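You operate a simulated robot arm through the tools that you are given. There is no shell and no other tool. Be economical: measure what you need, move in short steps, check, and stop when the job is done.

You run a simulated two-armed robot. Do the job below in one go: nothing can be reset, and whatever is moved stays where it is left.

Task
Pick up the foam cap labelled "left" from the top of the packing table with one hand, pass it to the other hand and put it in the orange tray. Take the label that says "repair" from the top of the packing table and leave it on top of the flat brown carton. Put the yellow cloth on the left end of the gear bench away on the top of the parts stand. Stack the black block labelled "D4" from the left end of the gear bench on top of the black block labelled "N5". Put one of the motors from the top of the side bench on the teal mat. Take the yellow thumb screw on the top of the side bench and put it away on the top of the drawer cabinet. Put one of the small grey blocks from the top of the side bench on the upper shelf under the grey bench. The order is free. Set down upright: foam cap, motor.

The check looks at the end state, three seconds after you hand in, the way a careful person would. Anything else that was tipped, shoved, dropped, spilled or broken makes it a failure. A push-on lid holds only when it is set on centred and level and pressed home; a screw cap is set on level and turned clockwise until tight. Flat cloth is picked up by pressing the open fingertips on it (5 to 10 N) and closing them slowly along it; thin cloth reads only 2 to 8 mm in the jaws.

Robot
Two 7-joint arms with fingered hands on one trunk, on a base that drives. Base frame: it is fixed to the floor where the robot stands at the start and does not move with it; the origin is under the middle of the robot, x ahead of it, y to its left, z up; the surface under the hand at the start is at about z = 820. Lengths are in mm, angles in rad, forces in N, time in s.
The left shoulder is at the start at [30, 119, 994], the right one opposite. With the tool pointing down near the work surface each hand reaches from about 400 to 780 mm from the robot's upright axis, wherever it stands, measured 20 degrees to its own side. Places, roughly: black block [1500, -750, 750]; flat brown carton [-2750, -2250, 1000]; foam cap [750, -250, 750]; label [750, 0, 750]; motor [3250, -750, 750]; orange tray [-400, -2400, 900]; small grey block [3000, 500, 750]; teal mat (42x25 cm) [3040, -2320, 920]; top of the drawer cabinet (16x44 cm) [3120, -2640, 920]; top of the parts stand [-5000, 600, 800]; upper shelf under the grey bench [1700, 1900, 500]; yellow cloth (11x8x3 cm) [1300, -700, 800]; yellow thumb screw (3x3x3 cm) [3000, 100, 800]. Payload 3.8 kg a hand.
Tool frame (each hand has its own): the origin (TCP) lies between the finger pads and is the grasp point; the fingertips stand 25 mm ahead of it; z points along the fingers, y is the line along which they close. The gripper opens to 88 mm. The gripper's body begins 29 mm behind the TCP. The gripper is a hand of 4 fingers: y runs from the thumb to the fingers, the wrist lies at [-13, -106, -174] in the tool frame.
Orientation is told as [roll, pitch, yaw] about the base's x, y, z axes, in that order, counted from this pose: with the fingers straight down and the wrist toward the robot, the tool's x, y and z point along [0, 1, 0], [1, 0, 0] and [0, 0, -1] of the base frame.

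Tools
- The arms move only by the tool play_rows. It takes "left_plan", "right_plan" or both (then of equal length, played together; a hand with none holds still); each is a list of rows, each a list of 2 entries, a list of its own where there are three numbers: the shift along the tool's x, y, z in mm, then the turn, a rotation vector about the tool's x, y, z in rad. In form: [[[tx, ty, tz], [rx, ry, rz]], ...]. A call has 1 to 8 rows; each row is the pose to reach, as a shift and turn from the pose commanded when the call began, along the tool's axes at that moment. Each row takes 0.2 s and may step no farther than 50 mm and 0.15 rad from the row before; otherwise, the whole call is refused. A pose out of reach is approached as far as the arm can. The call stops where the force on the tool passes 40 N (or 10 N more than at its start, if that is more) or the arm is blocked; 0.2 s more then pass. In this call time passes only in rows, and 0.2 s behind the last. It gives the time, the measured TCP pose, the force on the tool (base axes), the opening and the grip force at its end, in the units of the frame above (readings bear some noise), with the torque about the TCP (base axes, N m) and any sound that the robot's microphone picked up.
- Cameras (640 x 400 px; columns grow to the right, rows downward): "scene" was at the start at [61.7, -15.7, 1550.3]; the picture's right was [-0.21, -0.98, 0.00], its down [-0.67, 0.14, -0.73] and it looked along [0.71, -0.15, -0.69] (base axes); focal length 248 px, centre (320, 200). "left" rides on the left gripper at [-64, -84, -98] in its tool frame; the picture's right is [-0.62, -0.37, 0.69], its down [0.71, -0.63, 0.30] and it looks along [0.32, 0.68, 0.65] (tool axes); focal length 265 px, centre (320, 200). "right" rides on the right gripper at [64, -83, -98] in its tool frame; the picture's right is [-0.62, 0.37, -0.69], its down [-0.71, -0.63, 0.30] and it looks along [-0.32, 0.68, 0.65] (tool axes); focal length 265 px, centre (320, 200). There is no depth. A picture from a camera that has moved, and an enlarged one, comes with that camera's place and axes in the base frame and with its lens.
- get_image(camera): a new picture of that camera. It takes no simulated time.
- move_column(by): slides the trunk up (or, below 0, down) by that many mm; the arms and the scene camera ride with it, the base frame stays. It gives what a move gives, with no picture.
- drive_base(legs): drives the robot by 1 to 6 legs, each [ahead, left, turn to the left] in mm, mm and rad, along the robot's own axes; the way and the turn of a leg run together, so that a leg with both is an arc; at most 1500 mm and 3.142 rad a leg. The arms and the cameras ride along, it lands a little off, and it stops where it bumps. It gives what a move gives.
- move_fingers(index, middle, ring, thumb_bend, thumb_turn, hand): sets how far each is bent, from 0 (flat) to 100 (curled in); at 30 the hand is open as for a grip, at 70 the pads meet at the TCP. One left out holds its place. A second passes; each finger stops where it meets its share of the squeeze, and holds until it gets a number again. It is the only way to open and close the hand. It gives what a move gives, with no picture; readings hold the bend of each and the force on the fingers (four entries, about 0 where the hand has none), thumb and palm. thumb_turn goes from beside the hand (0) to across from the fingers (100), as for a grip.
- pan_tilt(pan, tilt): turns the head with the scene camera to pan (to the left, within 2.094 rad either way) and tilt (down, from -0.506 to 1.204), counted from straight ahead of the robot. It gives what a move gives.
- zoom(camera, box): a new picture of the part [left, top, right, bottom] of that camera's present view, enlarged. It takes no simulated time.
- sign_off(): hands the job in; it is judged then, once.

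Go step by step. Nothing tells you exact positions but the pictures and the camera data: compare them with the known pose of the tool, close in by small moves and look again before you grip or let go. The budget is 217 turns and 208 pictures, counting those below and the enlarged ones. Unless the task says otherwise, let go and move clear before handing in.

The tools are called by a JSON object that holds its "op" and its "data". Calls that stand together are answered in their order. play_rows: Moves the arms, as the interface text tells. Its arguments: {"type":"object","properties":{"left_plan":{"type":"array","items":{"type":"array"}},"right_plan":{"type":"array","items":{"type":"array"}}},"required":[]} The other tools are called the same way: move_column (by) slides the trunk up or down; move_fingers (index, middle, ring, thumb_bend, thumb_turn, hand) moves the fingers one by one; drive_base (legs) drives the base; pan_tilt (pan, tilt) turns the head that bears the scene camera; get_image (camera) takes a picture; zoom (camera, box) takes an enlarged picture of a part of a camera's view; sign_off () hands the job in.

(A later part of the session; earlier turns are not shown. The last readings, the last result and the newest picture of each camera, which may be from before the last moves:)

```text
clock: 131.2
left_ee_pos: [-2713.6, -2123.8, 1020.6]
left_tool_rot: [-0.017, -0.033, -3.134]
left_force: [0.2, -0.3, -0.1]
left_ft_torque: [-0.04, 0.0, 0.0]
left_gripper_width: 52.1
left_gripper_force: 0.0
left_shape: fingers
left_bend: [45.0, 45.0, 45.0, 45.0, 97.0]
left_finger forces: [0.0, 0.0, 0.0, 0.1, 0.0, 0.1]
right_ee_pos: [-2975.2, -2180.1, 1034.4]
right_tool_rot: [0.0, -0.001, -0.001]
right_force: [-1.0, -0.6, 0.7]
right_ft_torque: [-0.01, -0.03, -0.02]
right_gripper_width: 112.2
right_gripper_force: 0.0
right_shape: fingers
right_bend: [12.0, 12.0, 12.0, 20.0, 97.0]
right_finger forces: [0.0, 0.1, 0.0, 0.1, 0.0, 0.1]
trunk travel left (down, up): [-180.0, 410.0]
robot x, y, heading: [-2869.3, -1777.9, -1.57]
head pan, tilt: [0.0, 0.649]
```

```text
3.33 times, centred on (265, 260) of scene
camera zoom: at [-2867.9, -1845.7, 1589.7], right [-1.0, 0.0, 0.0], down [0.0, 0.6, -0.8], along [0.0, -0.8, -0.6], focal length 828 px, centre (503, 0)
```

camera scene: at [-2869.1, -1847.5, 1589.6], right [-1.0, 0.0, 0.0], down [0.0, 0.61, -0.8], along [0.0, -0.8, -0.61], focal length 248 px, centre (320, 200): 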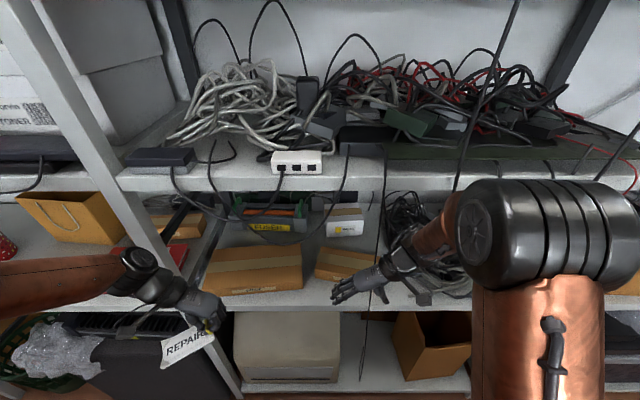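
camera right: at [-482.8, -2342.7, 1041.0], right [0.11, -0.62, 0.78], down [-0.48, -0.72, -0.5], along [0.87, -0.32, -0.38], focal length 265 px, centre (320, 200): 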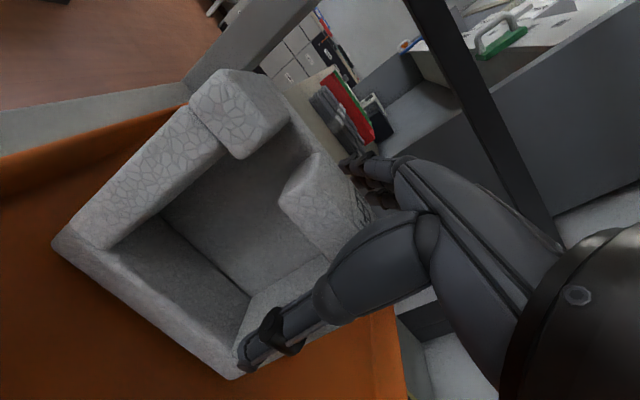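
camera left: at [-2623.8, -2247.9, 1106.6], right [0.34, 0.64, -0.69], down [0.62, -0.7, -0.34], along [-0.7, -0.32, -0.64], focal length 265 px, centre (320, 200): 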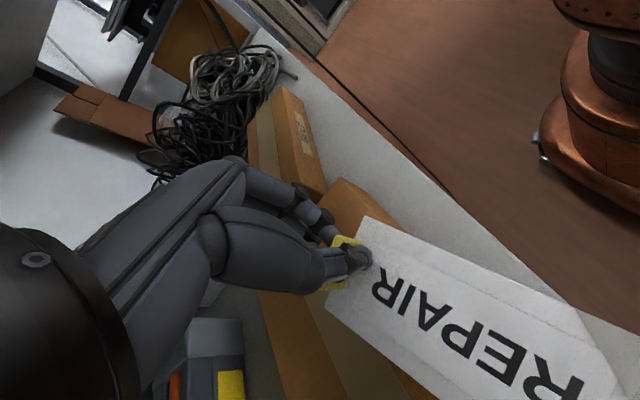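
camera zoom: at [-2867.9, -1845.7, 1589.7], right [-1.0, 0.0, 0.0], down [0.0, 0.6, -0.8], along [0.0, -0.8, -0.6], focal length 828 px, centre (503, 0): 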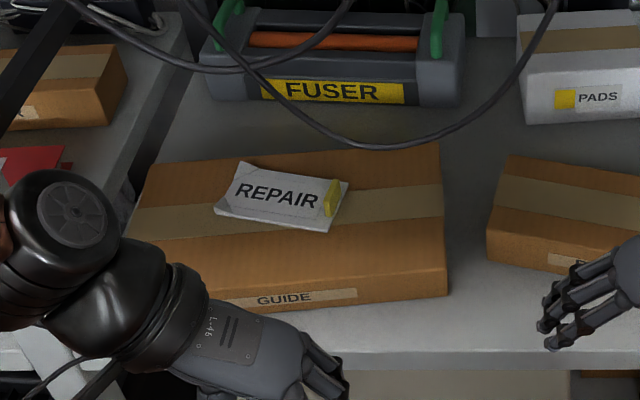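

The REPAIR label lies flat on the carton. Now I go to the gear bench: back off, turn left, drive up the aisle and look.

{"op": "drive_base", "data": {"legs": [[-55, 0, 0], [0, 0, 1.571], [1300, 0, 0], [1250, 0, 0]]}}

{"op": "pan_tilt", "data": {"pan": 0.3, "tilt": 0.35}}

{"op": "get_image", "data": {"camera": "scene"}}

```text
clock: 148.0
left_ee_pos: [27.3, -1609.7, 1019.8]
left_tool_rot: [-0.02, -0.033, -1.581]
left_force: [0.3, -0.9, 0.7]
left_ft_torque: [0.0, -0.01, -0.02]
left_gripper_width: 52.2
left_gripper_force: 0.1
left_shape: fingers
left_bend: [45.0, 45.0, 45.0, 45.0, 97.0]
left_finger forces: [0.1, 0.1, 0.1, 0.0, 0.0, 0.0]
right_ee_pos: [79.9, -1873.9, 1034.9]
right_tool_rot: [0.001, -0.002, 1.551]
right_force: [-0.1, -0.2, -0.2]
right_ft_torque: [0.01, 0.0, 0.03]
right_gripper_width: 112.2
right_gripper_force: 0.1
right_shape: fingers
right_bend: [12.0, 12.0, 12.0, 20.0, 97.0]
right_finger forces: [0.0, 0.1, 0.0, 0.0, 0.1, 0.0]
trunk travel left (down, up): [-180.0, 410.0]
robot x, y, heading: [-315.7, -1757.8, -0.025]
head pan, tilt: [0.0, 0.649]
```

```text
clock: 148.8
left_ee_pos: [28.2, -1609.8, 1019.2]
left_tool_rot: [-0.016, -0.034, -1.583]
left_force: [0.1, 0.1, 0.5]
left_ft_torque: [0.04, 0.03, -0.02]
left_gripper_width: 52.2
left_gripper_force: 0.0
left_shape: fingers
left_bend: [45.0, 45.0, 45.0, 45.0, 97.0]
left_finger forces: [0.1, 0.1, 0.1, 0.0, 0.0, 0.1]
right_ee_pos: [79.1, -1873.1, 1035.9]
right_tool_rot: [0.001, -0.002, 1.552]
right_force: [0.0, -0.4, -0.3]
right_ft_torque: [0.0, -0.02, -0.01]
right_gripper_width: 112.5
right_gripper_force: 0.2
right_shape: fingers
right_bend: [12.0, 12.0, 12.0, 20.0, 97.0]
right_finger forces: [0.0, 0.0, 0.1, 0.0, 0.0, 0.0]
trunk travel left (down, up): [-180.0, 410.0]
robot x, y, heading: [-318.9, -1753.9, -0.024]
head pan, tilt: [0.3, 0.351]
```

```text
111 pictures are left
camera scene: at [-249.1, -1731.0, 1616.6], right [0.27, -0.96, 0.0], down [-0.33, -0.09, -0.94], along [0.9, 0.26, -0.34], focal length 248 px, centre (320, 200)
```

scene: 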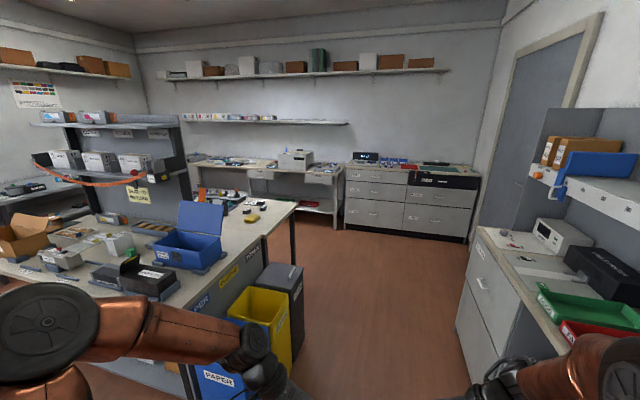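

I see the gear bench's near end at y≈−940 (x≈1090–1675), with the yellow cloth on it; the side bench and drawer cabinet are beyond. I drive round to face that end.

{"op": "drive_base", "data": {"legs": [[1000, 0, 0.024], [720, 0, 0], [0, 0, 1.571], [270, 0, 0]]}}

{"op": "pan_tilt", "data": {"pan": 0.0, "tilt": 0.7}}

{"op": "get_image", "data": {"camera": "scene"}}

```text
clock: 162.9
left_ee_pos: [1264.1, -1168.3, 1019.5]
left_tool_rot: [-0.02, -0.034, 0.0]
left_force: [-0.2, 1.6, 0.1]
left_ft_torque: [0.01, 0.01, -0.04]
left_gripper_width: 52.3
left_gripper_force: 0.1
left_shape: fingers
left_bend: [45.0, 45.0, 45.0, 45.0, 97.0]
left_finger forces: [0.0, 0.0, 0.0, 0.1, 0.0, 0.0]
right_ee_pos: [1527.1, -1111.3, 1034.8]
right_tool_rot: [0.0, -0.001, 3.137]
right_force: [-0.6, 0.2, 0.3]
right_ft_torque: [-0.03, 0.0, 0.0]
right_gripper_width: 112.3
right_gripper_force: 0.1
right_shape: fingers
right_bend: [12.0, 12.0, 12.0, 20.0, 97.0]
right_finger forces: [0.0, 0.0, 0.1, 0.0, 0.0, 0.1]
trunk travel left (down, up): [-180.0, 410.0]
robot x, y, heading: [1419.2, -1513.4, 1.565]
head pan, tilt: [0.3, 0.351]
```

```text
clock: 163.8
left_ee_pos: [1262.7, -1169.0, 1018.8]
left_tool_rot: [-0.017, -0.034, 0.002]
left_force: [-0.1, -0.5, 0.9]
left_ft_torque: [0.02, 0.01, -0.03]
left_gripper_width: 52.1
left_gripper_force: 0.1
left_shape: fingers
left_bend: [45.0, 45.0, 45.0, 45.0, 97.0]
left_finger forces: [0.0, 0.0, 0.0, 0.1, 0.0, 0.0]
right_ee_pos: [1526.8, -1113.1, 1034.5]
right_tool_rot: [0.002, -0.002, 3.138]
right_force: [-0.4, 0.0, -0.3]
right_ft_torque: [-0.01, 0.03, 0.04]
right_gripper_width: 112.5
right_gripper_force: 0.0
right_shape: fingers
right_bend: [12.0, 12.0, 12.0, 20.0, 97.0]
right_finger forces: [0.0, 0.1, 0.1, 0.0, 0.0, 0.1]
trunk travel left (down, up): [-180.0, 410.0]
robot x, y, heading: [1420.6, -1512.8, 1.562]
head pan, tilt: [0.0, 0.7]
```

```text
110 pictures are left
camera scene: at [1418.7, -1446.3, 1585.4], right [1.0, -0.01, 0.0], down [0.0, -0.64, -0.77], along [0.01, 0.77, -0.64], focal length 248 px, centre (320, 200)
```

scene: 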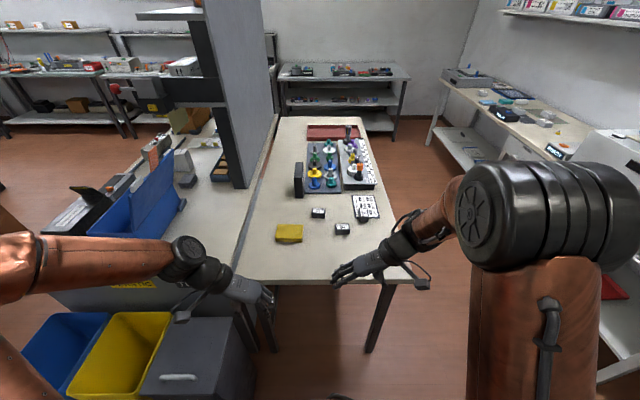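

Clear view: the yellow cloth and two small black blocks at the near end. I zoom to read the block labels.

{"op": "zoom", "data": {"camera": "scene", "box": [260, 165, 400, 285]}}

```text
3.33 times, centred on (330, 225) of scene
camera zoom: at [1418.7, -1446.3, 1585.4], right [1.0, -0.01, 0.0], down [0.0, -0.64, -0.77], along [0.01, 0.77, -0.64], focal length 828 px, centre (287, 117)
```

zoom: 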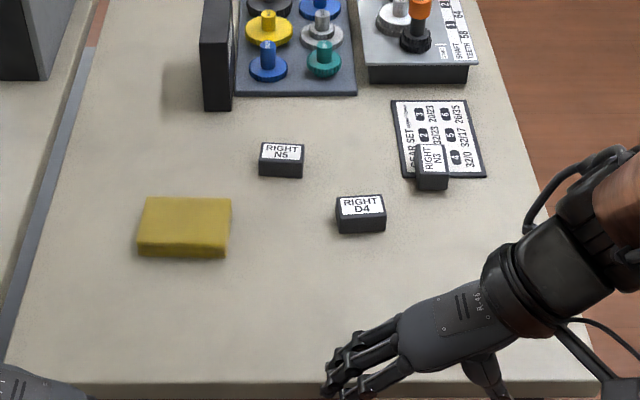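

D4 is at ≈[1521,−733], N5 at ≈[1422,−633] (58×37×30 mm, top ≈850), the cloth at ≈[1303,−752]. I drive closer and turn the right hand so it closes along the forward direction.

{"op": "drive_base", "data": {"legs": [[165, -65, 0.006]]}}

{"op": "play_rows", "data": {"right_plan": [[[-10, 0, 0], [0, 0, 0.148]], [[-20, 0, 0], [0, 0, 0.296]], [[-30, 0, 0], [0, 0, 0.444]], [[-40, 0, 0], [0, 0, 0.592]], [[-50, 0, 0], [0, 0, 0.74]], [[-60, 0, 0], [0, 0, 0.888]], [[-70, 0, 0], [0, 0, 1.036]], [[-80, 0, 0], [0, 0, 1.184]]]}}

{"op": "play_rows", "data": {"right_plan": [[[0, 0, 0], [0, 0, 0.13]], [[0, 0, 0], [0, 0, 0.26]], [[0, 0, 0], [0, 0, 0.387]]]}}

{"op": "get_image", "data": {"camera": "scene"}}

{"op": "get_image", "data": {"camera": "right"}}

```text
clock: 165.3
left_ee_pos: [1325.8, -1001.5, 1018.8]
left_tool_rot: [-0.019, -0.032, 0.01]
left_force: [0.2, -0.1, 0.9]
left_ft_torque: [-0.06, -0.01, 0.0]
left_gripper_width: 52.3
left_gripper_force: 0.1
left_shape: fingers
left_bend: [45.0, 45.0, 45.0, 45.0, 97.0]
left_finger forces: [0.0, 0.0, 0.0, 0.0, 0.1, 0.0]
right_ee_pos: [1588.0, -943.1, 1035.5]
right_tool_rot: [0.002, -0.003, -3.139]
right_force: [-0.7, -0.5, -0.3]
right_ft_torque: [-0.02, 0.04, 0.01]
right_gripper_width: 112.3
right_gripper_force: 0.0
right_shape: fingers
right_bend: [12.0, 12.0, 12.0, 20.0, 97.0]
right_finger forces: [0.0, 0.1, 0.0, 0.0, 0.1, 0.1]
trunk travel left (down, up): [-180.0, 410.0]
robot x, y, heading: [1482.6, -1348.7, 1.577]
head pan, tilt: [0.0, 0.7]
```

```text
clock: 167.1
left_ee_pos: [1324.5, -1002.0, 1019.8]
left_tool_rot: [-0.017, -0.034, 0.01]
left_force: [-0.9, 0.4, -0.1]
left_ft_torque: [-0.02, -0.02, 0.0]
left_gripper_width: 52.3
left_gripper_force: 0.1
left_shape: fingers
left_bend: [45.0, 45.0, 45.0, 45.0, 97.0]
left_finger forces: [0.0, 0.1, 0.0, 0.1, 0.1, 0.0]
right_ee_pos: [1586.7, -864.4, 1034.3]
right_tool_rot: [0.0, 0.0, 1.958]
right_force: [-0.7, 0.2, -1.2]
right_ft_torque: [-0.01, 0.01, 0.01]
right_gripper_width: 112.4
right_gripper_force: 0.1
right_shape: fingers
right_bend: [12.0, 12.0, 12.0, 20.0, 97.0]
right_finger forces: [0.0, 0.0, 0.0, 0.0, 0.0, 0.0]
trunk travel left (down, up): [-180.0, 410.0]
robot x, y, heading: [1483.2, -1342.2, 1.574]
head pan, tilt: [0.0, 0.7]
```

```text
clock: 167.9
left_ee_pos: [1324.9, -1002.3, 1019.2]
left_tool_rot: [-0.016, -0.035, 0.012]
left_force: [-0.8, 0.5, -0.7]
left_ft_torque: [0.02, -0.02, 0.02]
left_gripper_width: 52.3
left_gripper_force: 0.0
left_shape: fingers
left_bend: [45.0, 45.0, 45.0, 45.0, 97.0]
left_finger forces: [0.0, 0.1, 0.0, 0.0, 0.1, 0.0]
right_ee_pos: [1587.3, -865.5, 1035.2]
right_tool_rot: [-0.001, 0.002, 1.573]
right_force: [-0.1, -0.4, -0.1]
right_ft_torque: [-0.03, 0.0, -0.03]
right_gripper_width: 112.2
right_gripper_force: 0.1
right_shape: fingers
right_bend: [12.0, 12.0, 12.0, 20.0, 97.0]
right_finger forces: [0.1, 0.1, 0.0, 0.0, 0.1, 0.0]
trunk travel left (down, up): [-180.0, 410.0]
robot x, y, heading: [1480.0, -1346.5, 1.572]
head pan, tilt: [0.0, 0.7]
```

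```text
108 pictures are left
camera scene: at [1481.5, -1278.5, 1585.3], right [1.0, 0.0, 0.0], down [0.0, -0.64, -0.76], along [0.0, 0.76, -0.64], focal length 248 px, centre (320, 200)
```

scene: 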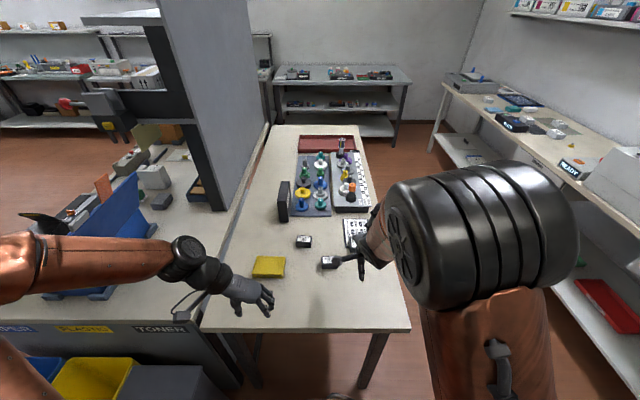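

```text
107 pictures are left
camera right: at [1524.0, -948.7, 1133.5], right [0.62, 0.37, 0.69], down [0.72, -0.63, -0.31], along [0.32, 0.68, -0.65], focal length 265 px, centre (320, 200)
```

right: 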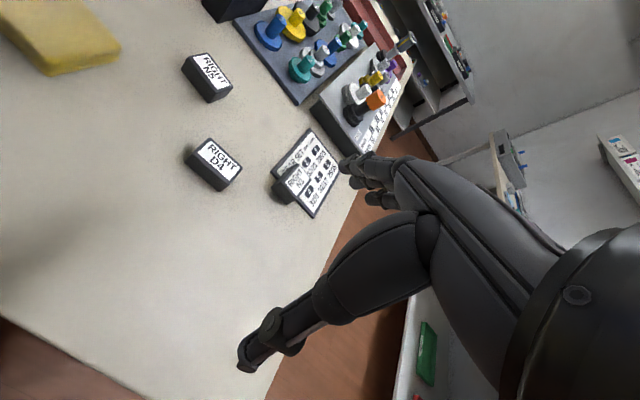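

I preshape the right hand and move it above D4.

{"op": "move_fingers", "data": {"hand": "right", "index": 42, "middle": 42, "ring": 42, "thumb_bend": 42}}

{"op": "play_rows", "data": {"right_plan": [[[17, 30, 20], [0, 0, 0]], [[34, 60, 42], [0, 0, 0]], [[50, 90, 64], [0, 0, 0]], [[67, 120, 85], [0, 0, 0]]]}}

{"op": "get_image", "data": {"camera": "right"}}

{"op": "zoom", "data": {"camera": "scene", "box": [230, 200, 390, 320]}}

```text
clock: 168.9
left_ee_pos: [1324.8, -1001.7, 1018.8]
left_tool_rot: [-0.017, -0.032, 0.011]
left_force: [0.1, 0.2, -0.1]
left_ft_torque: [0.02, 0.01, -0.02]
left_gripper_width: 52.2
left_gripper_force: 0.0
left_shape: fingers
left_bend: [45.0, 45.0, 45.0, 45.0, 97.0]
left_finger forces: [0.1, 0.1, 0.0, 0.0, 0.1, 0.1]
right_ee_pos: [1587.5, -864.0, 1035.7]
right_tool_rot: [0.001, 0.0, 1.575]
right_force: [-0.6, 0.7, -0.3]
right_ft_torque: [-0.01, 0.0, 0.0]
right_gripper_width: 59.6
right_gripper_force: 0.0
right_shape: fingers
right_bend: [42.0, 42.0, 42.0, 42.0, 97.0]
right_finger forces: [0.0, 0.0, 0.1, 0.0, 0.0, 0.1]
trunk travel left (down, up): [-180.0, 410.0]
robot x, y, heading: [1485.4, -1342.5, 1.573]
head pan, tilt: [0.0, 0.7]
```

```text
clock: 169.9
left_ee_pos: [1325.1, -1000.1, 1018.3]
left_tool_rot: [-0.02, -0.034, 0.01]
left_force: [0.6, 0.0, -0.5]
left_ft_torque: [0.01, 0.02, 0.01]
left_gripper_width: 52.4
left_gripper_force: 0.1
left_shape: fingers
left_bend: [45.0, 45.0, 45.0, 45.0, 97.0]
left_finger forces: [0.0, 0.0, 0.0, 0.0, 0.0, 0.1]
right_ee_pos: [1519.1, -744.1, 948.6]
right_tool_rot: [0.001, 0.003, 1.575]
right_force: [0.4, 0.5, 0.2]
right_ft_torque: [0.0, -0.01, 0.0]
right_gripper_width: 59.6
right_gripper_force: 0.0
right_shape: fingers
right_bend: [42.0, 42.0, 42.0, 42.0, 97.0]
right_finger forces: [0.0, 0.1, 0.0, 0.0, 0.0, 0.1]
trunk travel left (down, up): [-180.0, 410.0]
robot x, y, heading: [1479.3, -1342.0, 1.572]
head pan, tilt: [0.0, 0.7]
```

```text
106 pictures are left
camera right: at [1456.6, -827.4, 1046.9], right [0.62, 0.37, 0.69], down [0.72, -0.63, -0.3], along [0.32, 0.68, -0.66], focal length 265 px, centre (320, 200)
```

right: 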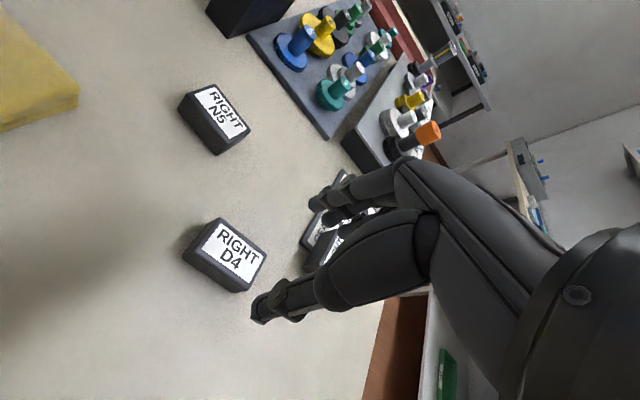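

```text
3.33 times, centred on (310, 260) of scene
camera zoom: at [1481.9, -1277.0, 1585.2], right [1.0, 0.0, 0.0], down [0.0, -0.65, -0.76], along [0.0, 0.76, -0.65], focal length 828 px, centre (353, 0)
```

zoom: 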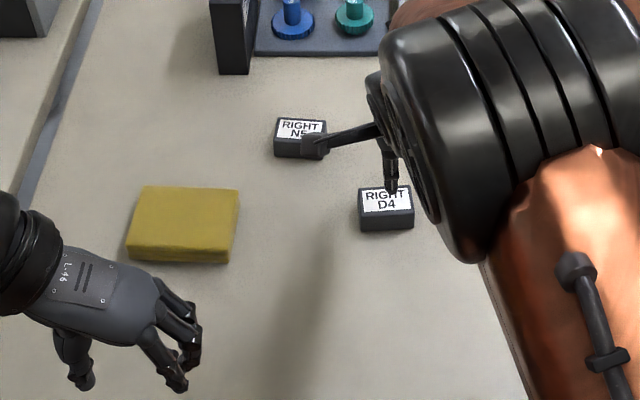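

The block lies slightly left and ahead of the hand; I correct and lower to z≈895 to look again.

{"op": "play_rows", "data": {"right_plan": [[[5, 4, 25], [0, 0, 0]], [[9, 8, 53], [0, 0, 0]]]}}

{"op": "get_image", "data": {"camera": "right"}}

```text
clock: 170.5
left_ee_pos: [1324.2, -1000.9, 1019.4]
left_tool_rot: [-0.018, -0.033, 0.011]
left_force: [0.2, 0.0, -0.9]
left_ft_torque: [0.02, 0.0, -0.02]
left_gripper_width: 52.1
left_gripper_force: 0.2
left_shape: fingers
left_bend: [45.0, 45.0, 45.0, 45.0, 97.0]
left_finger forces: [0.0, 0.0, 0.0, 0.1, 0.0, 0.0]
right_ee_pos: [1510.3, -734.2, 896.9]
right_tool_rot: [0.002, -0.001, 1.574]
right_force: [0.4, 0.2, 0.2]
right_ft_torque: [-0.02, 0.02, -0.01]
right_gripper_width: 59.7
right_gripper_force: 0.1
right_shape: fingers
right_bend: [42.0, 42.0, 42.0, 42.0, 97.0]
right_finger forces: [0.0, 0.0, 0.0, 0.0, 0.0, 0.0]
trunk travel left (down, up): [-180.0, 410.0]
robot x, y, heading: [1479.3, -1346.0, 1.574]
head pan, tilt: [0.0, 0.7]
```

```text
104 pictures are left
camera right: at [1447.3, -818.4, 995.7], right [0.62, 0.37, 0.69], down [0.72, -0.63, -0.31], along [0.32, 0.69, -0.65], focal length 265 px, centre (320, 200)
```

right: 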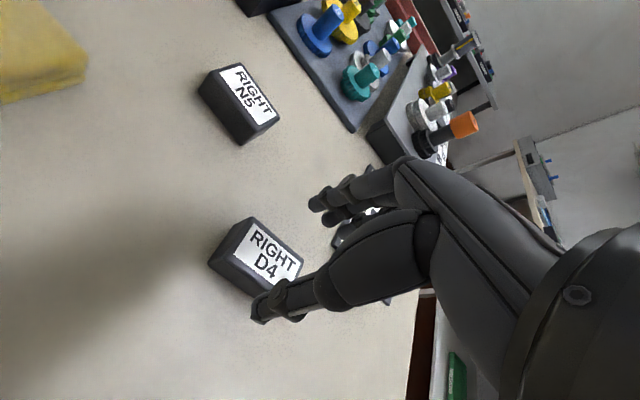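

Nearly centred. I adjust 3 mm and descend around the block, watching for contact.

{"op": "play_rows", "data": {"right_plan": [[[3, 3, 15], [0, 0, 0]], [[3, 3, 30], [0, 0, 0]], [[3, 3, 40], [0, 0, 0]]]}}

{"op": "get_image", "data": {"camera": "right"}}

```text
clock: 171.3
left_ee_pos: [1324.3, -1002.3, 1018.7]
left_tool_rot: [-0.02, -0.033, 0.011]
left_force: [0.2, -0.6, 0.3]
left_ft_torque: [0.0, 0.02, 0.01]
left_gripper_width: 52.3
left_gripper_force: 0.0
left_shape: fingers
left_bend: [45.0, 45.0, 45.0, 45.0, 97.0]
left_finger forces: [0.0, 0.1, 0.1, 0.1, 0.0, 0.0]
right_ee_pos: [1508.1, -732.7, 857.0]
right_tool_rot: [0.003, -0.001, 1.573]
right_force: [0.0, -0.8, 0.3]
right_ft_torque: [-0.05, -0.02, 0.0]
right_gripper_width: 59.7
right_gripper_force: 0.1
right_shape: fingers
right_bend: [42.0, 42.0, 42.0, 42.0, 97.0]
right_finger forces: [0.0, 0.0, 0.0, 0.0, 0.1, 0.0]
trunk travel left (down, up): [-180.0, 410.0]
robot x, y, heading: [1481.9, -1349.1, 1.571]
head pan, tilt: [0.0, 0.7]
```

```text
103 pictures are left
camera right: at [1444.4, -817.5, 954.1], right [0.62, 0.37, 0.69], down [0.72, -0.63, -0.31], along [0.32, 0.69, -0.65], focal length 265 px, centre (320, 200)
```

right: 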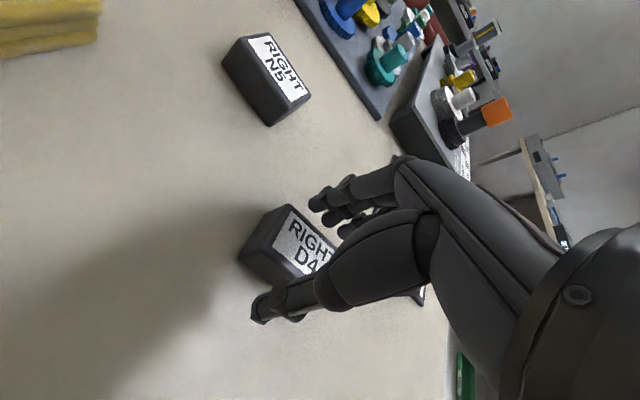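

The block is between thumb and fingers, ~5 mm to the left. I correct, lower a bit more and close.

{"op": "play_rows", "data": {"right_plan": [[[5, -3, 3], [0, 0, 0]], [[5, -3, 7], [0, 0, 0]]]}}

{"op": "move_fingers", "data": {"hand": "right", "index": 58, "middle": 58, "ring": 58, "thumb_bend": 58}}

{"op": "get_image", "data": {"camera": "right"}}

```text
clock: 171.9
left_ee_pos: [1324.5, -1002.1, 1020.1]
left_tool_rot: [-0.019, -0.032, 0.011]
left_force: [-0.2, -0.7, 0.3]
left_ft_torque: [0.02, 0.01, 0.03]
left_gripper_width: 52.2
left_gripper_force: 0.0
left_shape: fingers
left_bend: [45.0, 45.0, 45.0, 45.0, 97.0]
left_finger forces: [0.1, 0.1, 0.0, 0.0, 0.0, 0.0]
right_ee_pos: [1503.4, -737.4, 848.7]
right_tool_rot: [0.003, 0.0, 1.573]
right_force: [-0.7, 0.3, 0.4]
right_ft_torque: [-0.01, -0.02, -0.01]
right_gripper_width: 59.7
right_gripper_force: 0.1
right_shape: fingers
right_bend: [42.0, 42.0, 42.0, 42.0, 97.0]
right_finger forces: [0.0, 0.0, 0.0, 0.0, 0.1, 0.0]
trunk travel left (down, up): [-180.0, 410.0]
robot x, y, heading: [1483.2, -1341.1, 1.577]
head pan, tilt: [0.0, 0.7]
```

```text
clock: 172.9
left_ee_pos: [1325.6, -1002.9, 1018.8]
left_tool_rot: [-0.018, -0.031, 0.011]
left_force: [0.2, -0.9, -0.2]
left_ft_torque: [-0.01, -0.03, 0.01]
left_gripper_width: 52.3
left_gripper_force: 0.1
left_shape: fingers
left_bend: [45.0, 45.0, 45.0, 45.0, 97.0]
left_finger forces: [0.0, 0.2, 0.0, 0.1, 0.1, 0.1]
right_ee_pos: [1503.3, -736.2, 848.8]
right_tool_rot: [0.002, 0.0, 1.575]
right_force: [0.0, 0.1, 0.8]
right_ft_torque: [0.0, 0.0, 0.03]
right_gripper_width: 34.5
right_gripper_force: 4.1
right_shape: fingers
right_bend: [54.0, 55.0, 55.0, 53.0, 97.0]
right_finger forces: [1.4, 1.3, 0.9, 0.0, 3.7, 0.0]
trunk travel left (down, up): [-180.0, 410.0]
robot x, y, heading: [1482.8, -1343.0, 1.568]
head pan, tilt: [0.0, 0.7]
```

```text
102 pictures are left
camera right: at [1439.8, -820.3, 947.5], right [0.62, 0.37, 0.69], down [0.72, -0.63, -0.31], along [0.32, 0.68, -0.65], focal length 265 px, centre (320, 200)
```

right: 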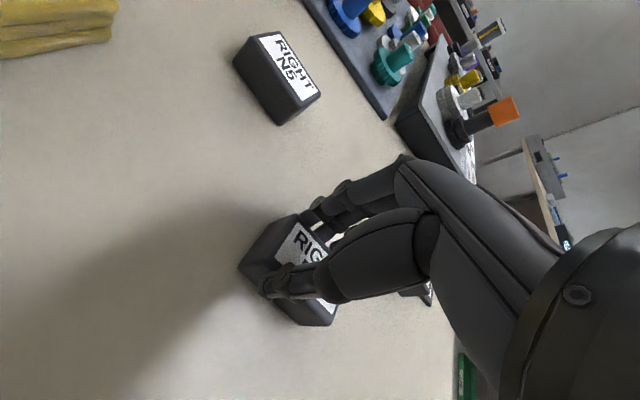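

Evenly gripped. I tighten, lift 70 mm and carry it over N5 at ≈[1408,−641].

{"op": "move_fingers", "data": {"hand": "right", "index": 66, "middle": 66, "ring": 66, "thumb_bend": 66}}

{"op": "play_rows", "data": {"right_plan": [[[0, 0, -20], [0, 0, 0]], [[0, 0, -45], [0, 0, 0]], [[0, 0, -75], [0, 0, 0]], [[30, 30, -85], [0, 0, 0]], [[60, 60, -85], [0, 0, 0]], [[90, 93, -85], [0, 0, 0]]]}}

{"op": "get_image", "data": {"camera": "right"}}

{"op": "zoom", "data": {"camera": "scene", "box": [250, 180, 370, 280]}}

```text
clock: 173.9
left_ee_pos: [1325.2, -1000.7, 1020.2]
left_tool_rot: [-0.018, -0.034, 0.012]
left_force: [-1.2, 0.0, 0.6]
left_ft_torque: [0.0, 0.01, 0.01]
left_gripper_width: 52.6
left_gripper_force: 0.1
left_shape: fingers
left_bend: [45.0, 45.0, 45.0, 45.0, 97.0]
left_finger forces: [0.1, 0.0, 0.0, 0.0, 0.0, 0.1]
right_ee_pos: [1502.4, -735.9, 848.6]
right_tool_rot: [0.002, 0.001, 1.574]
right_force: [0.0, 0.2, -0.1]
right_ft_torque: [-0.01, 0.0, -0.01]
right_gripper_width: 33.0
right_gripper_force: 10.9
right_shape: fingers
right_bend: [58.0, 61.0, 62.0, 52.0, 95.0]
right_finger forces: [4.6, 4.0, 2.4, 0.0, 11.0, 0.1]
trunk travel left (down, up): [-180.0, 410.0]
robot x, y, heading: [1481.9, -1346.2, 1.574]
head pan, tilt: [0.0, 0.7]
```

```text
clock: 175.3
left_ee_pos: [1324.8, -1001.4, 1018.4]
left_tool_rot: [-0.019, -0.034, 0.012]
left_force: [-0.4, 0.6, 0.2]
left_ft_torque: [-0.03, 0.0, 0.01]
left_gripper_width: 52.2
left_gripper_force: 0.2
left_shape: fingers
left_bend: [45.0, 45.0, 45.0, 45.0, 97.0]
left_finger forces: [0.0, 0.0, 0.0, 0.0, 0.1, 0.0]
right_ee_pos: [1413.5, -640.7, 932.6]
right_tool_rot: [-0.001, 0.003, 1.572]
right_force: [-0.3, 0.0, 0.0]
right_ft_torque: [0.01, -0.04, -0.01]
right_gripper_width: 32.4
right_gripper_force: 10.3
right_shape: fingers
right_bend: [58.0, 61.0, 62.0, 52.0, 95.0]
right_finger forces: [4.6, 3.7, 2.2, 0.1, 10.5, 0.0]
trunk travel left (down, up): [-180.0, 410.0]
robot x, y, heading: [1482.9, -1346.8, 1.572]
head pan, tilt: [0.0, 0.7]
```

```text
101 pictures are left
camera right: at [1351.0, -724.6, 1030.5], right [0.62, 0.37, 0.69], down [0.72, -0.63, -0.3], along [0.32, 0.68, -0.66], focal length 265 px, centre (320, 200)
```

right: 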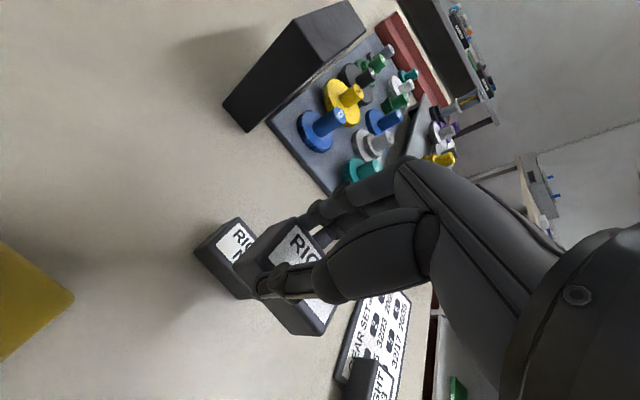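

```text
4.00 times, centred on (310, 230) of scene
camera zoom: at [1482.7, -1276.4, 1585.2], right [1.0, 0.0, 0.0], down [0.0, -0.65, -0.76], along [0.0, 0.76, -0.65], focal length 993 px, centre (360, 80)
```

zoom: 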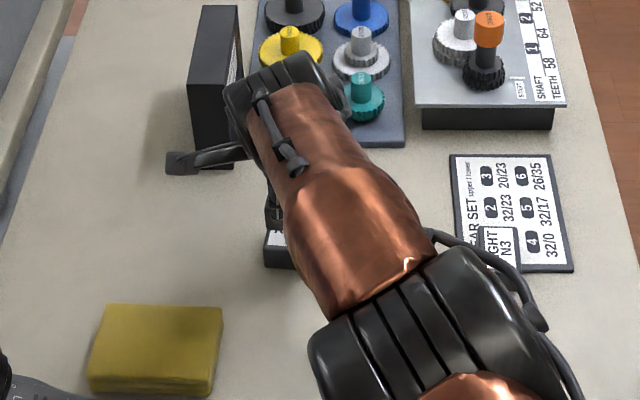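

I zoom the right camera to align D4 with N5 precisely.

{"op": "zoom", "data": {"camera": "right", "box": [180, 200, 360, 350]}}

```text
2.67 times, centred on (270, 275) of right
camera zoom: at [1351.0, -724.6, 1030.5], right [0.62, 0.37, 0.69], down [0.72, -0.63, -0.3], along [0.32, 0.68, -0.66], focal length 708 px, centre (453, 0)
```

zoom: 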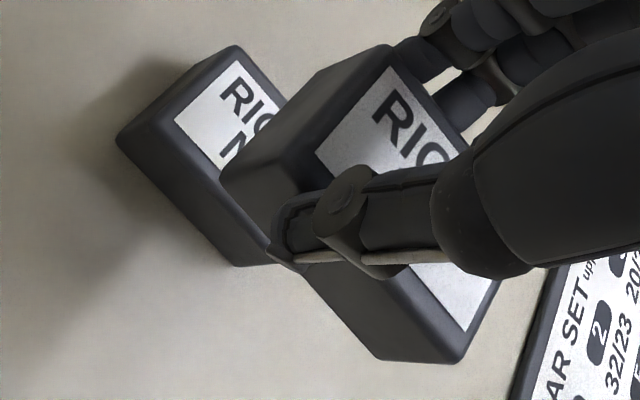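

D4 must go about 24 mm further ahead. To stay within reach I drive the base 30 mm ahead, then re-measure.

{"op": "drive_base", "data": {"legs": [[30, 0, 0]]}}

{"op": "zoom", "data": {"camera": "right", "box": [180, 200, 360, 350]}}

```text
clock: 176.1
left_ee_pos: [1325.1, -970.6, 1019.0]
left_tool_rot: [-0.022, -0.032, 0.01]
left_force: [0.2, 0.6, -0.1]
left_ft_torque: [-0.01, 0.0, -0.01]
left_gripper_width: 52.3
left_gripper_force: 0.0
left_shape: fingers
left_bend: [45.0, 45.0, 45.0, 45.0, 97.0]
left_finger forces: [0.0, 0.1, 0.0, 0.0, 0.0, 0.0]
right_ee_pos: [1414.5, -609.2, 932.3]
right_tool_rot: [0.002, 0.002, 1.572]
right_force: [-0.1, 0.6, -1.4]
right_ft_torque: [-0.02, 0.04, 0.0]
right_gripper_width: 32.8
right_gripper_force: 10.4
right_shape: fingers
right_bend: [58.0, 61.0, 62.0, 52.0, 95.0]
right_finger forces: [4.6, 3.8, 2.1, 0.0, 10.6, 0.0]
trunk travel left (down, up): [-180.0, 410.0]
robot x, y, heading: [1480.0, -1316.0, 1.565]
head pan, tilt: [0.0, 0.7]
```

```text
2.67 times, centred on (270, 275) of right
camera zoom: at [1350.9, -693.5, 1030.7], right [0.62, 0.37, 0.69], down [0.72, -0.63, -0.3], along [0.32, 0.68, -0.66], focal length 708 px, centre (453, 0)
```

zoom: 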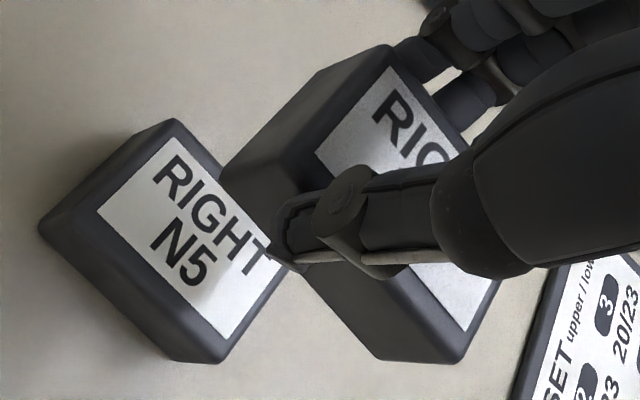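

Using the parallax between the two views, D4 needs to shift −8 mm in x and −7 mm in y. I correct and lower most of the way.

{"op": "play_rows", "data": {"right_plan": [[[8, -7, 0], [0, 0, 0]], [[8, -7, 20], [0, 0, 0]], [[8, -7, 38], [0, 0, 0]]]}}

{"op": "zoom", "data": {"camera": "right", "box": [180, 200, 360, 350]}}

{"op": "zoom", "data": {"camera": "scene", "box": [250, 200, 350, 290]}}

```text
clock: 176.9
left_ee_pos: [1323.6, -972.3, 1020.3]
left_tool_rot: [-0.018, -0.033, 0.01]
left_force: [0.2, -0.2, -0.6]
left_ft_torque: [-0.01, 0.0, 0.01]
left_gripper_width: 52.1
left_gripper_force: 0.1
left_shape: fingers
left_bend: [45.0, 45.0, 45.0, 45.0, 97.0]
left_finger forces: [0.0, 0.0, 0.0, 0.1, 0.0, 0.1]
right_ee_pos: [1406.5, -618.3, 896.1]
right_tool_rot: [0.003, -0.002, 1.575]
right_force: [0.4, 0.1, 0.4]
right_ft_torque: [0.01, 0.01, 0.01]
right_gripper_width: 33.0
right_gripper_force: 10.5
right_shape: fingers
right_bend: [58.0, 61.0, 62.0, 52.0, 95.0]
right_finger forces: [4.6, 3.6, 2.2, 0.1, 10.6, 0.0]
trunk travel left (down, up): [-180.0, 410.0]
robot x, y, heading: [1483.3, -1317.6, 1.572]
head pan, tilt: [0.0, 0.7]
```

```text
2.67 times, centred on (270, 275) of right
camera zoom: at [1342.6, -703.1, 994.2], right [0.62, 0.37, 0.69], down [0.72, -0.63, -0.31], along [0.32, 0.69, -0.65], focal length 708 px, centre (453, 0)
```

zoom: 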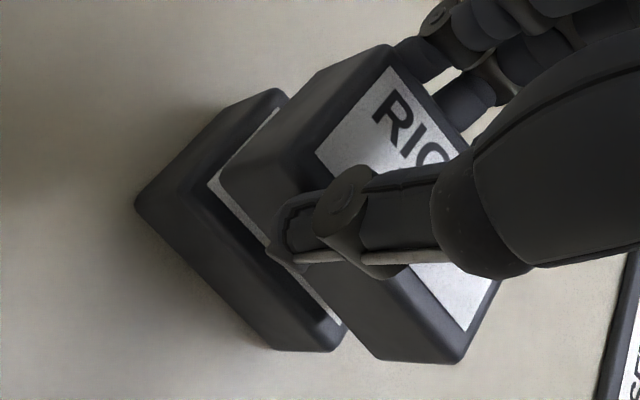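

```text
4.44 times, centred on (300, 245) of scene
camera zoom: at [1482.3, -1248.2, 1585.3], right [1.0, 0.0, 0.0], down [0.0, -0.64, -0.76], along [0.0, 0.76, -0.64], focal length 1104 px, centre (409, 0)
```

zoom: 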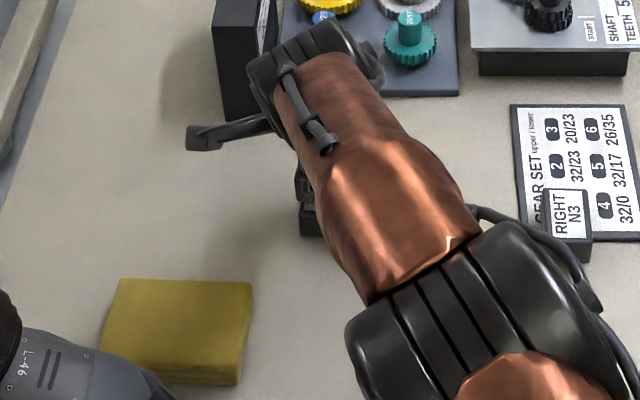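

The edges line up. I lower in fine steps until D4 rests on N5.

{"op": "play_rows", "data": {"right_plan": [[[0, 0, 6], [0, 0, 0]], [[0, 0, 9], [0, 0, 0]], [[0, 0, 11], [0, 0, 0]], [[0, 0, 13], [0, 0, 0]]]}}

{"op": "zoom", "data": {"camera": "right", "box": [180, 200, 360, 350]}}

```text
clock: 177.9
left_ee_pos: [1324.9, -971.5, 1018.5]
left_tool_rot: [-0.019, -0.034, 0.011]
left_force: [0.1, -0.6, -0.4]
left_ft_torque: [0.01, -0.03, -0.02]
left_gripper_width: 52.2
left_gripper_force: 0.1
left_shape: fingers
left_bend: [45.0, 45.0, 45.0, 45.0, 97.0]
left_finger forces: [0.0, 0.0, 0.1, 0.1, 0.1, 0.0]
right_ee_pos: [1406.0, -617.5, 882.5]
right_tool_rot: [0.001, 0.0, 1.572]
right_force: [1.0, 0.7, -0.4]
right_ft_torque: [0.0, -0.01, 0.01]
right_gripper_width: 32.9
right_gripper_force: 10.3
right_shape: fingers
right_bend: [58.0, 61.0, 62.0, 52.0, 95.0]
right_finger forces: [4.7, 3.7, 2.2, 0.0, 10.5, 0.0]
trunk travel left (down, up): [-180.0, 410.0]
robot x, y, heading: [1482.5, -1313.6, 1.571]
head pan, tilt: [0.0, 0.7]
```

```text
2.67 times, centred on (270, 275) of right
camera zoom: at [1342.8, -702.8, 981.1], right [0.62, 0.37, 0.69], down [0.72, -0.63, -0.31], along [0.32, 0.68, -0.65], focal length 708 px, centre (453, 0)
```

zoom: 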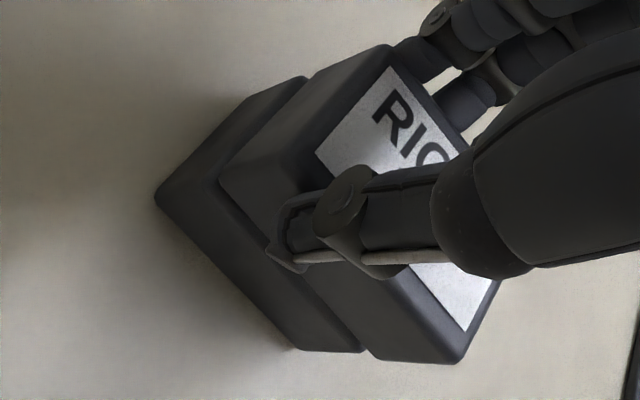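

Almost touching and aligned. A few more millimetres.

{"op": "play_rows", "data": {"right_plan": [[[0, 0, 1.5], [0, 0, 0]], [[0, 0, 3], [0, 0, 0]], [[0, 0, 4], [0, 0, 0]]]}}

{"op": "zoom", "data": {"camera": "right", "box": [180, 200, 360, 350]}}

```text
clock: 178.7
left_ee_pos: [1325.7, -971.3, 1020.5]
left_tool_rot: [-0.017, -0.033, 0.01]
left_force: [-0.5, 0.3, -0.2]
left_ft_torque: [0.05, 0.0, -0.02]
left_gripper_width: 52.4
left_gripper_force: 0.1
left_shape: fingers
left_bend: [45.0, 45.0, 45.0, 45.0, 97.0]
left_finger forces: [0.0, 0.1, 0.0, 0.1, 0.0, 0.0]
right_ee_pos: [1406.6, -617.2, 877.9]
right_tool_rot: [0.002, 0.001, 1.573]
right_force: [-0.3, -0.2, 0.8]
right_ft_torque: [-0.02, 0.05, -0.01]
right_gripper_width: 32.8
right_gripper_force: 10.1
right_shape: fingers
right_bend: [58.0, 61.0, 62.0, 52.0, 95.0]
right_finger forces: [4.7, 3.7, 2.2, 0.0, 10.5, 0.1]
trunk travel left (down, up): [-180.0, 410.0]
robot x, y, heading: [1480.1, -1315.3, 1.566]
head pan, tilt: [0.0, 0.7]
```

```text
2.67 times, centred on (270, 275) of right
camera zoom: at [1343.1, -702.6, 977.4], right [0.62, 0.37, 0.69], down [0.72, -0.63, -0.31], along [0.32, 0.68, -0.65], focal length 708 px, centre (453, 0)
```

zoom: 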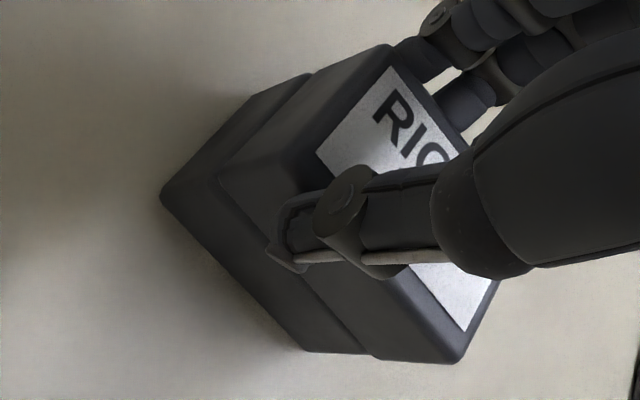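

{"op": "play_rows", "data": {"right_plan": [[[0, 0, 1], [0, 0, 0]], [[0, 0, 2], [0, 0, 0]]]}}

```text
clock: 179.3
left_ee_pos: [1325.7, -970.9, 1020.3]
left_tool_rot: [-0.018, -0.034, 0.011]
left_force: [-0.1, 0.0, 0.2]
left_ft_torque: [0.02, 0.04, 0.0]
left_gripper_width: 52.3
left_gripper_force: 0.1
left_shape: fingers
left_bend: [45.0, 45.0, 45.0, 45.0, 97.0]
left_finger forces: [0.1, 0.0, 0.0, 0.0, 0.1, 0.0]
right_ee_pos: [1407.1, -618.9, 877.2]
right_tool_rot: [0.002, -0.003, 1.574]
right_force: [-0.3, 0.3, 6.6]
right_ft_torque: [-0.09, 0.02, -0.01]
right_gripper_width: 32.8
right_gripper_force: 10.6
right_shape: fingers
right_bend: [58.0, 61.0, 62.0, 52.0, 95.0]
right_finger forces: [4.9, 3.9, 2.3, 0.0, 10.8, 0.0]
trunk travel left (down, up): [-180.0, 410.0]
robot x, y, heading: [1483.0, -1309.7, 1.571]
head pan, tilt: [0.0, 0.7]
```

D4 rests on N5 (6.6 N). I open gently and rise straight up.

{"op": "move_fingers", "data": {"hand": "right", "index": 48, "middle": 48, "ring": 48, "thumb_bend": 42}}

{"op": "play_rows", "data": {"right_plan": [[[0, 0, -15], [0, 0, 0]], [[0, 0, -35], [0, 0, 0]], [[0, 0, -65], [0, 0, 0]], [[-20, -20, -100], [0, 0, 0]], [[-60, -40, -110], [0, 0, 0]], [[-100, -60, -110], [0, 0, 0]], [[-140, -80, -110], [0, 0, 0]]]}}

{"op": "zoom", "data": {"camera": "scene", "box": [230, 190, 370, 300]}}

{"op": "get_image", "data": {"camera": "left"}}

```text
clock: 180.3
left_ee_pos: [1325.9, -971.0, 1019.5]
left_tool_rot: [-0.018, -0.034, 0.01]
left_force: [-0.3, -0.8, 0.9]
left_ft_torque: [0.01, -0.02, 0.01]
left_gripper_width: 52.3
left_gripper_force: 0.2
left_shape: fingers
left_bend: [45.0, 45.0, 45.0, 45.0, 97.0]
left_finger forces: [0.0, 0.0, 0.1, 0.1, 0.0, 0.1]
right_ee_pos: [1407.4, -618.3, 876.8]
right_tool_rot: [0.002, 0.0, 1.573]
right_force: [-0.9, 0.1, 1.0]
right_ft_torque: [0.01, 0.01, 0.01]
right_gripper_width: 51.9
right_gripper_force: 0.1
right_shape: fingers
right_bend: [48.0, 48.0, 48.0, 42.0, 97.0]
right_finger forces: [0.0, 0.1, 0.1, 0.0, 0.0, 0.1]
trunk travel left (down, up): [-180.0, 410.0]
robot x, y, heading: [1482.3, -1315.2, 1.576]
head pan, tilt: [0.0, 0.7]
```

```text
clock: 181.9
left_ee_pos: [1326.3, -971.2, 1019.8]
left_tool_rot: [-0.018, -0.032, 0.011]
left_force: [0.4, 0.0, -0.3]
left_ft_torque: [0.01, 0.02, -0.03]
left_gripper_width: 52.1
left_gripper_force: 0.1
left_shape: fingers
left_bend: [45.0, 45.0, 45.0, 45.0, 97.0]
left_finger forces: [0.1, 0.0, 0.0, 0.0, 0.1, 0.0]
right_ee_pos: [1549.5, -700.8, 988.6]
right_tool_rot: [0.0, -0.002, 1.574]
right_force: [0.3, 0.3, 0.3]
right_ft_torque: [0.03, 0.01, 0.0]
right_gripper_width: 52.1
right_gripper_force: 0.0
right_shape: fingers
right_bend: [48.0, 48.0, 48.0, 42.0, 97.0]
right_finger forces: [0.0, 0.1, 0.1, 0.0, 0.0, 0.0]
trunk travel left (down, up): [-180.0, 410.0]
robot x, y, heading: [1480.2, -1315.6, 1.569]
head pan, tilt: [0.0, 0.7]
```

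```text
3.64 times, centred on (300, 245) of scene
camera zoom: at [1483.8, -1248.2, 1585.3], right [1.0, 0.0, 0.0], down [0.0, -0.64, -0.76], along [0.0, 0.76, -0.64], focal length 903 px, centre (393, 36)
```

zoom: 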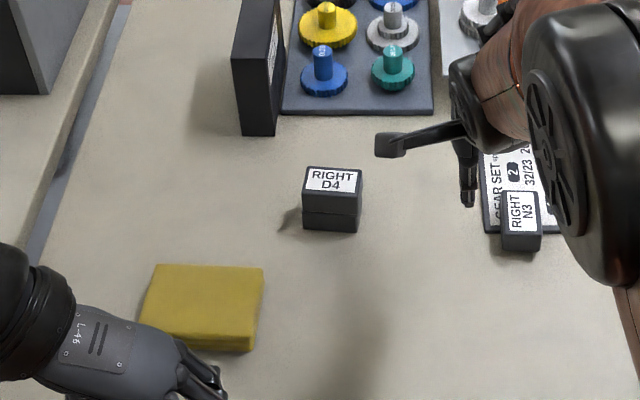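

```text
92 pictures are left
camera left: at [1240.6, -1034.5, 1116.1], right [-0.34, -0.64, -0.69], down [-0.63, 0.7, -0.34], along [0.7, 0.32, -0.64], focal length 265 px, centre (320, 200)
```

left: 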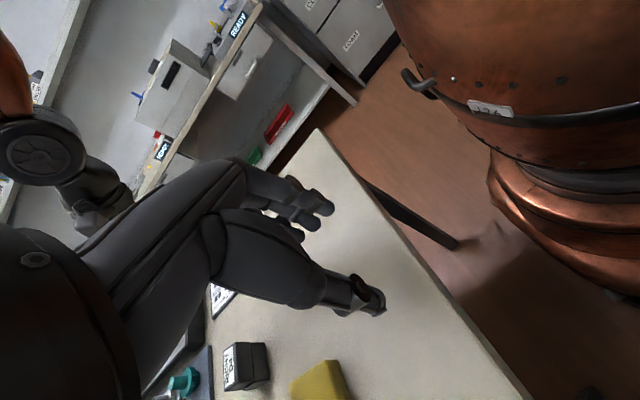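

The stack is neat. Now the cloth (≈[1296,−742], 108×75 mm, ~30 thick): I turn the left hand so it closes front-to-back and bring it above.

{"op": "play_rows", "data": {"left_plan": [[[29, -4, 11], [0, 0, -0.148]], [[58, -8, 22], [0, 0, -0.296]], [[87, -12, 33], [0, 0, -0.444]], [[116, -16, 44], [0, 0, -0.592]], [[145, -20, 55], [0, 0, -0.74]], [[174, -24, 66], [0, 0, -0.888]], [[203, -27, 77], [0, 0, -1.036]], [[229, -30, 89], [0, 0, -1.184]]]}}

{"op": "play_rows", "data": {"left_plan": [[[0, 0, 0], [0, 0, -0.13]], [[0, 0, 0], [0, 0, -0.26]], [[0, 0, 0], [0, 0, -0.376]]]}}

{"op": "move_fingers", "data": {"hand": "left", "index": 20, "middle": 20, "ring": 20, "thumb_bend": 24}}

{"op": "get_image", "data": {"camera": "left"}}

```text
clock: 183.7
left_ee_pos: [1295.4, -740.6, 923.2]
left_tool_rot: [-0.038, 0.003, 1.197]
left_force: [-0.9, 0.3, -0.7]
left_ft_torque: [0.03, 0.02, 0.0]
left_gripper_width: 52.3
left_gripper_force: 0.1
left_shape: fingers
left_bend: [45.0, 45.0, 45.0, 45.0, 97.0]
left_finger forces: [0.0, 0.0, 0.0, 0.1, 0.0, 0.0]
right_ee_pos: [1549.5, -699.5, 986.3]
right_tool_rot: [0.003, 0.001, 1.573]
right_force: [0.5, 0.6, -0.2]
right_ft_torque: [0.04, 0.01, 0.01]
right_gripper_width: 52.1
right_gripper_force: 0.0
right_shape: fingers
right_bend: [48.0, 48.0, 48.0, 42.0, 97.0]
right_finger forces: [0.0, 0.0, 0.1, 0.0, 0.1, 0.1]
trunk travel left (down, up): [-180.0, 410.0]
robot x, y, heading: [1481.2, -1313.9, 1.568]
head pan, tilt: [0.0, 0.7]
```

```text
clock: 184.5
left_ee_pos: [1298.2, -744.0, 925.0]
left_tool_rot: [-0.033, 0.018, 1.571]
left_force: [-0.6, -0.7, 0.4]
left_ft_torque: [-0.01, -0.03, -0.02]
left_gripper_width: 52.2
left_gripper_force: 0.1
left_shape: fingers
left_bend: [45.0, 45.0, 45.0, 45.0, 97.0]
left_finger forces: [0.1, 0.0, 0.0, 0.0, 0.1, 0.1]
right_ee_pos: [1549.7, -700.9, 987.5]
right_tool_rot: [0.002, 0.0, 1.572]
right_force: [0.4, 0.3, 0.5]
right_ft_torque: [0.0, 0.03, -0.01]
right_gripper_width: 52.4
right_gripper_force: 0.1
right_shape: fingers
right_bend: [48.0, 48.0, 48.0, 42.0, 97.0]
right_finger forces: [0.1, 0.0, 0.1, 0.1, 0.0, 0.0]
trunk travel left (down, up): [-180.0, 410.0]
robot x, y, heading: [1482.5, -1318.1, 1.566]
head pan, tilt: [0.0, 0.7]
```

```text
clock: 185.5
left_ee_pos: [1296.9, -743.4, 925.8]
left_tool_rot: [-0.033, 0.017, 1.568]
left_force: [0.4, -0.3, -0.3]
left_ft_torque: [0.01, 0.0, 0.02]
left_gripper_width: 100.6
left_gripper_force: 0.1
left_shape: fingers
left_bend: [20.0, 20.0, 20.0, 24.0, 97.0]
left_finger forces: [0.1, 0.1, 0.0, 0.0, 0.0, 0.0]
right_ee_pos: [1549.0, -698.9, 987.9]
right_tool_rot: [0.002, -0.001, 1.572]
right_force: [0.0, -0.5, 0.5]
right_ft_torque: [0.02, 0.03, 0.02]
right_gripper_width: 52.1
right_gripper_force: 0.1
right_shape: fingers
right_bend: [48.0, 48.0, 48.0, 42.0, 97.0]
right_finger forces: [0.1, 0.1, 0.0, 0.1, 0.1, 0.1]
trunk travel left (down, up): [-180.0, 410.0]
robot x, y, heading: [1483.0, -1312.5, 1.574]
head pan, tilt: [0.0, 0.7]
```

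```text
91 pictures are left
camera left: at [1358.0, -824.6, 1026.1], right [0.64, -0.38, -0.66], down [-0.7, -0.63, -0.32], along [-0.3, 0.67, -0.68], focal length 265 px, centre (320, 200)
```

left: 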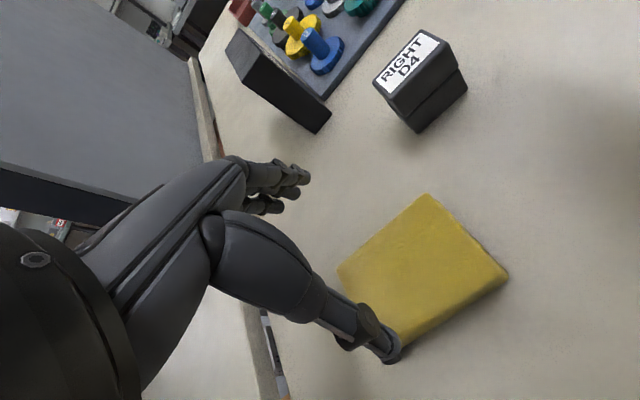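

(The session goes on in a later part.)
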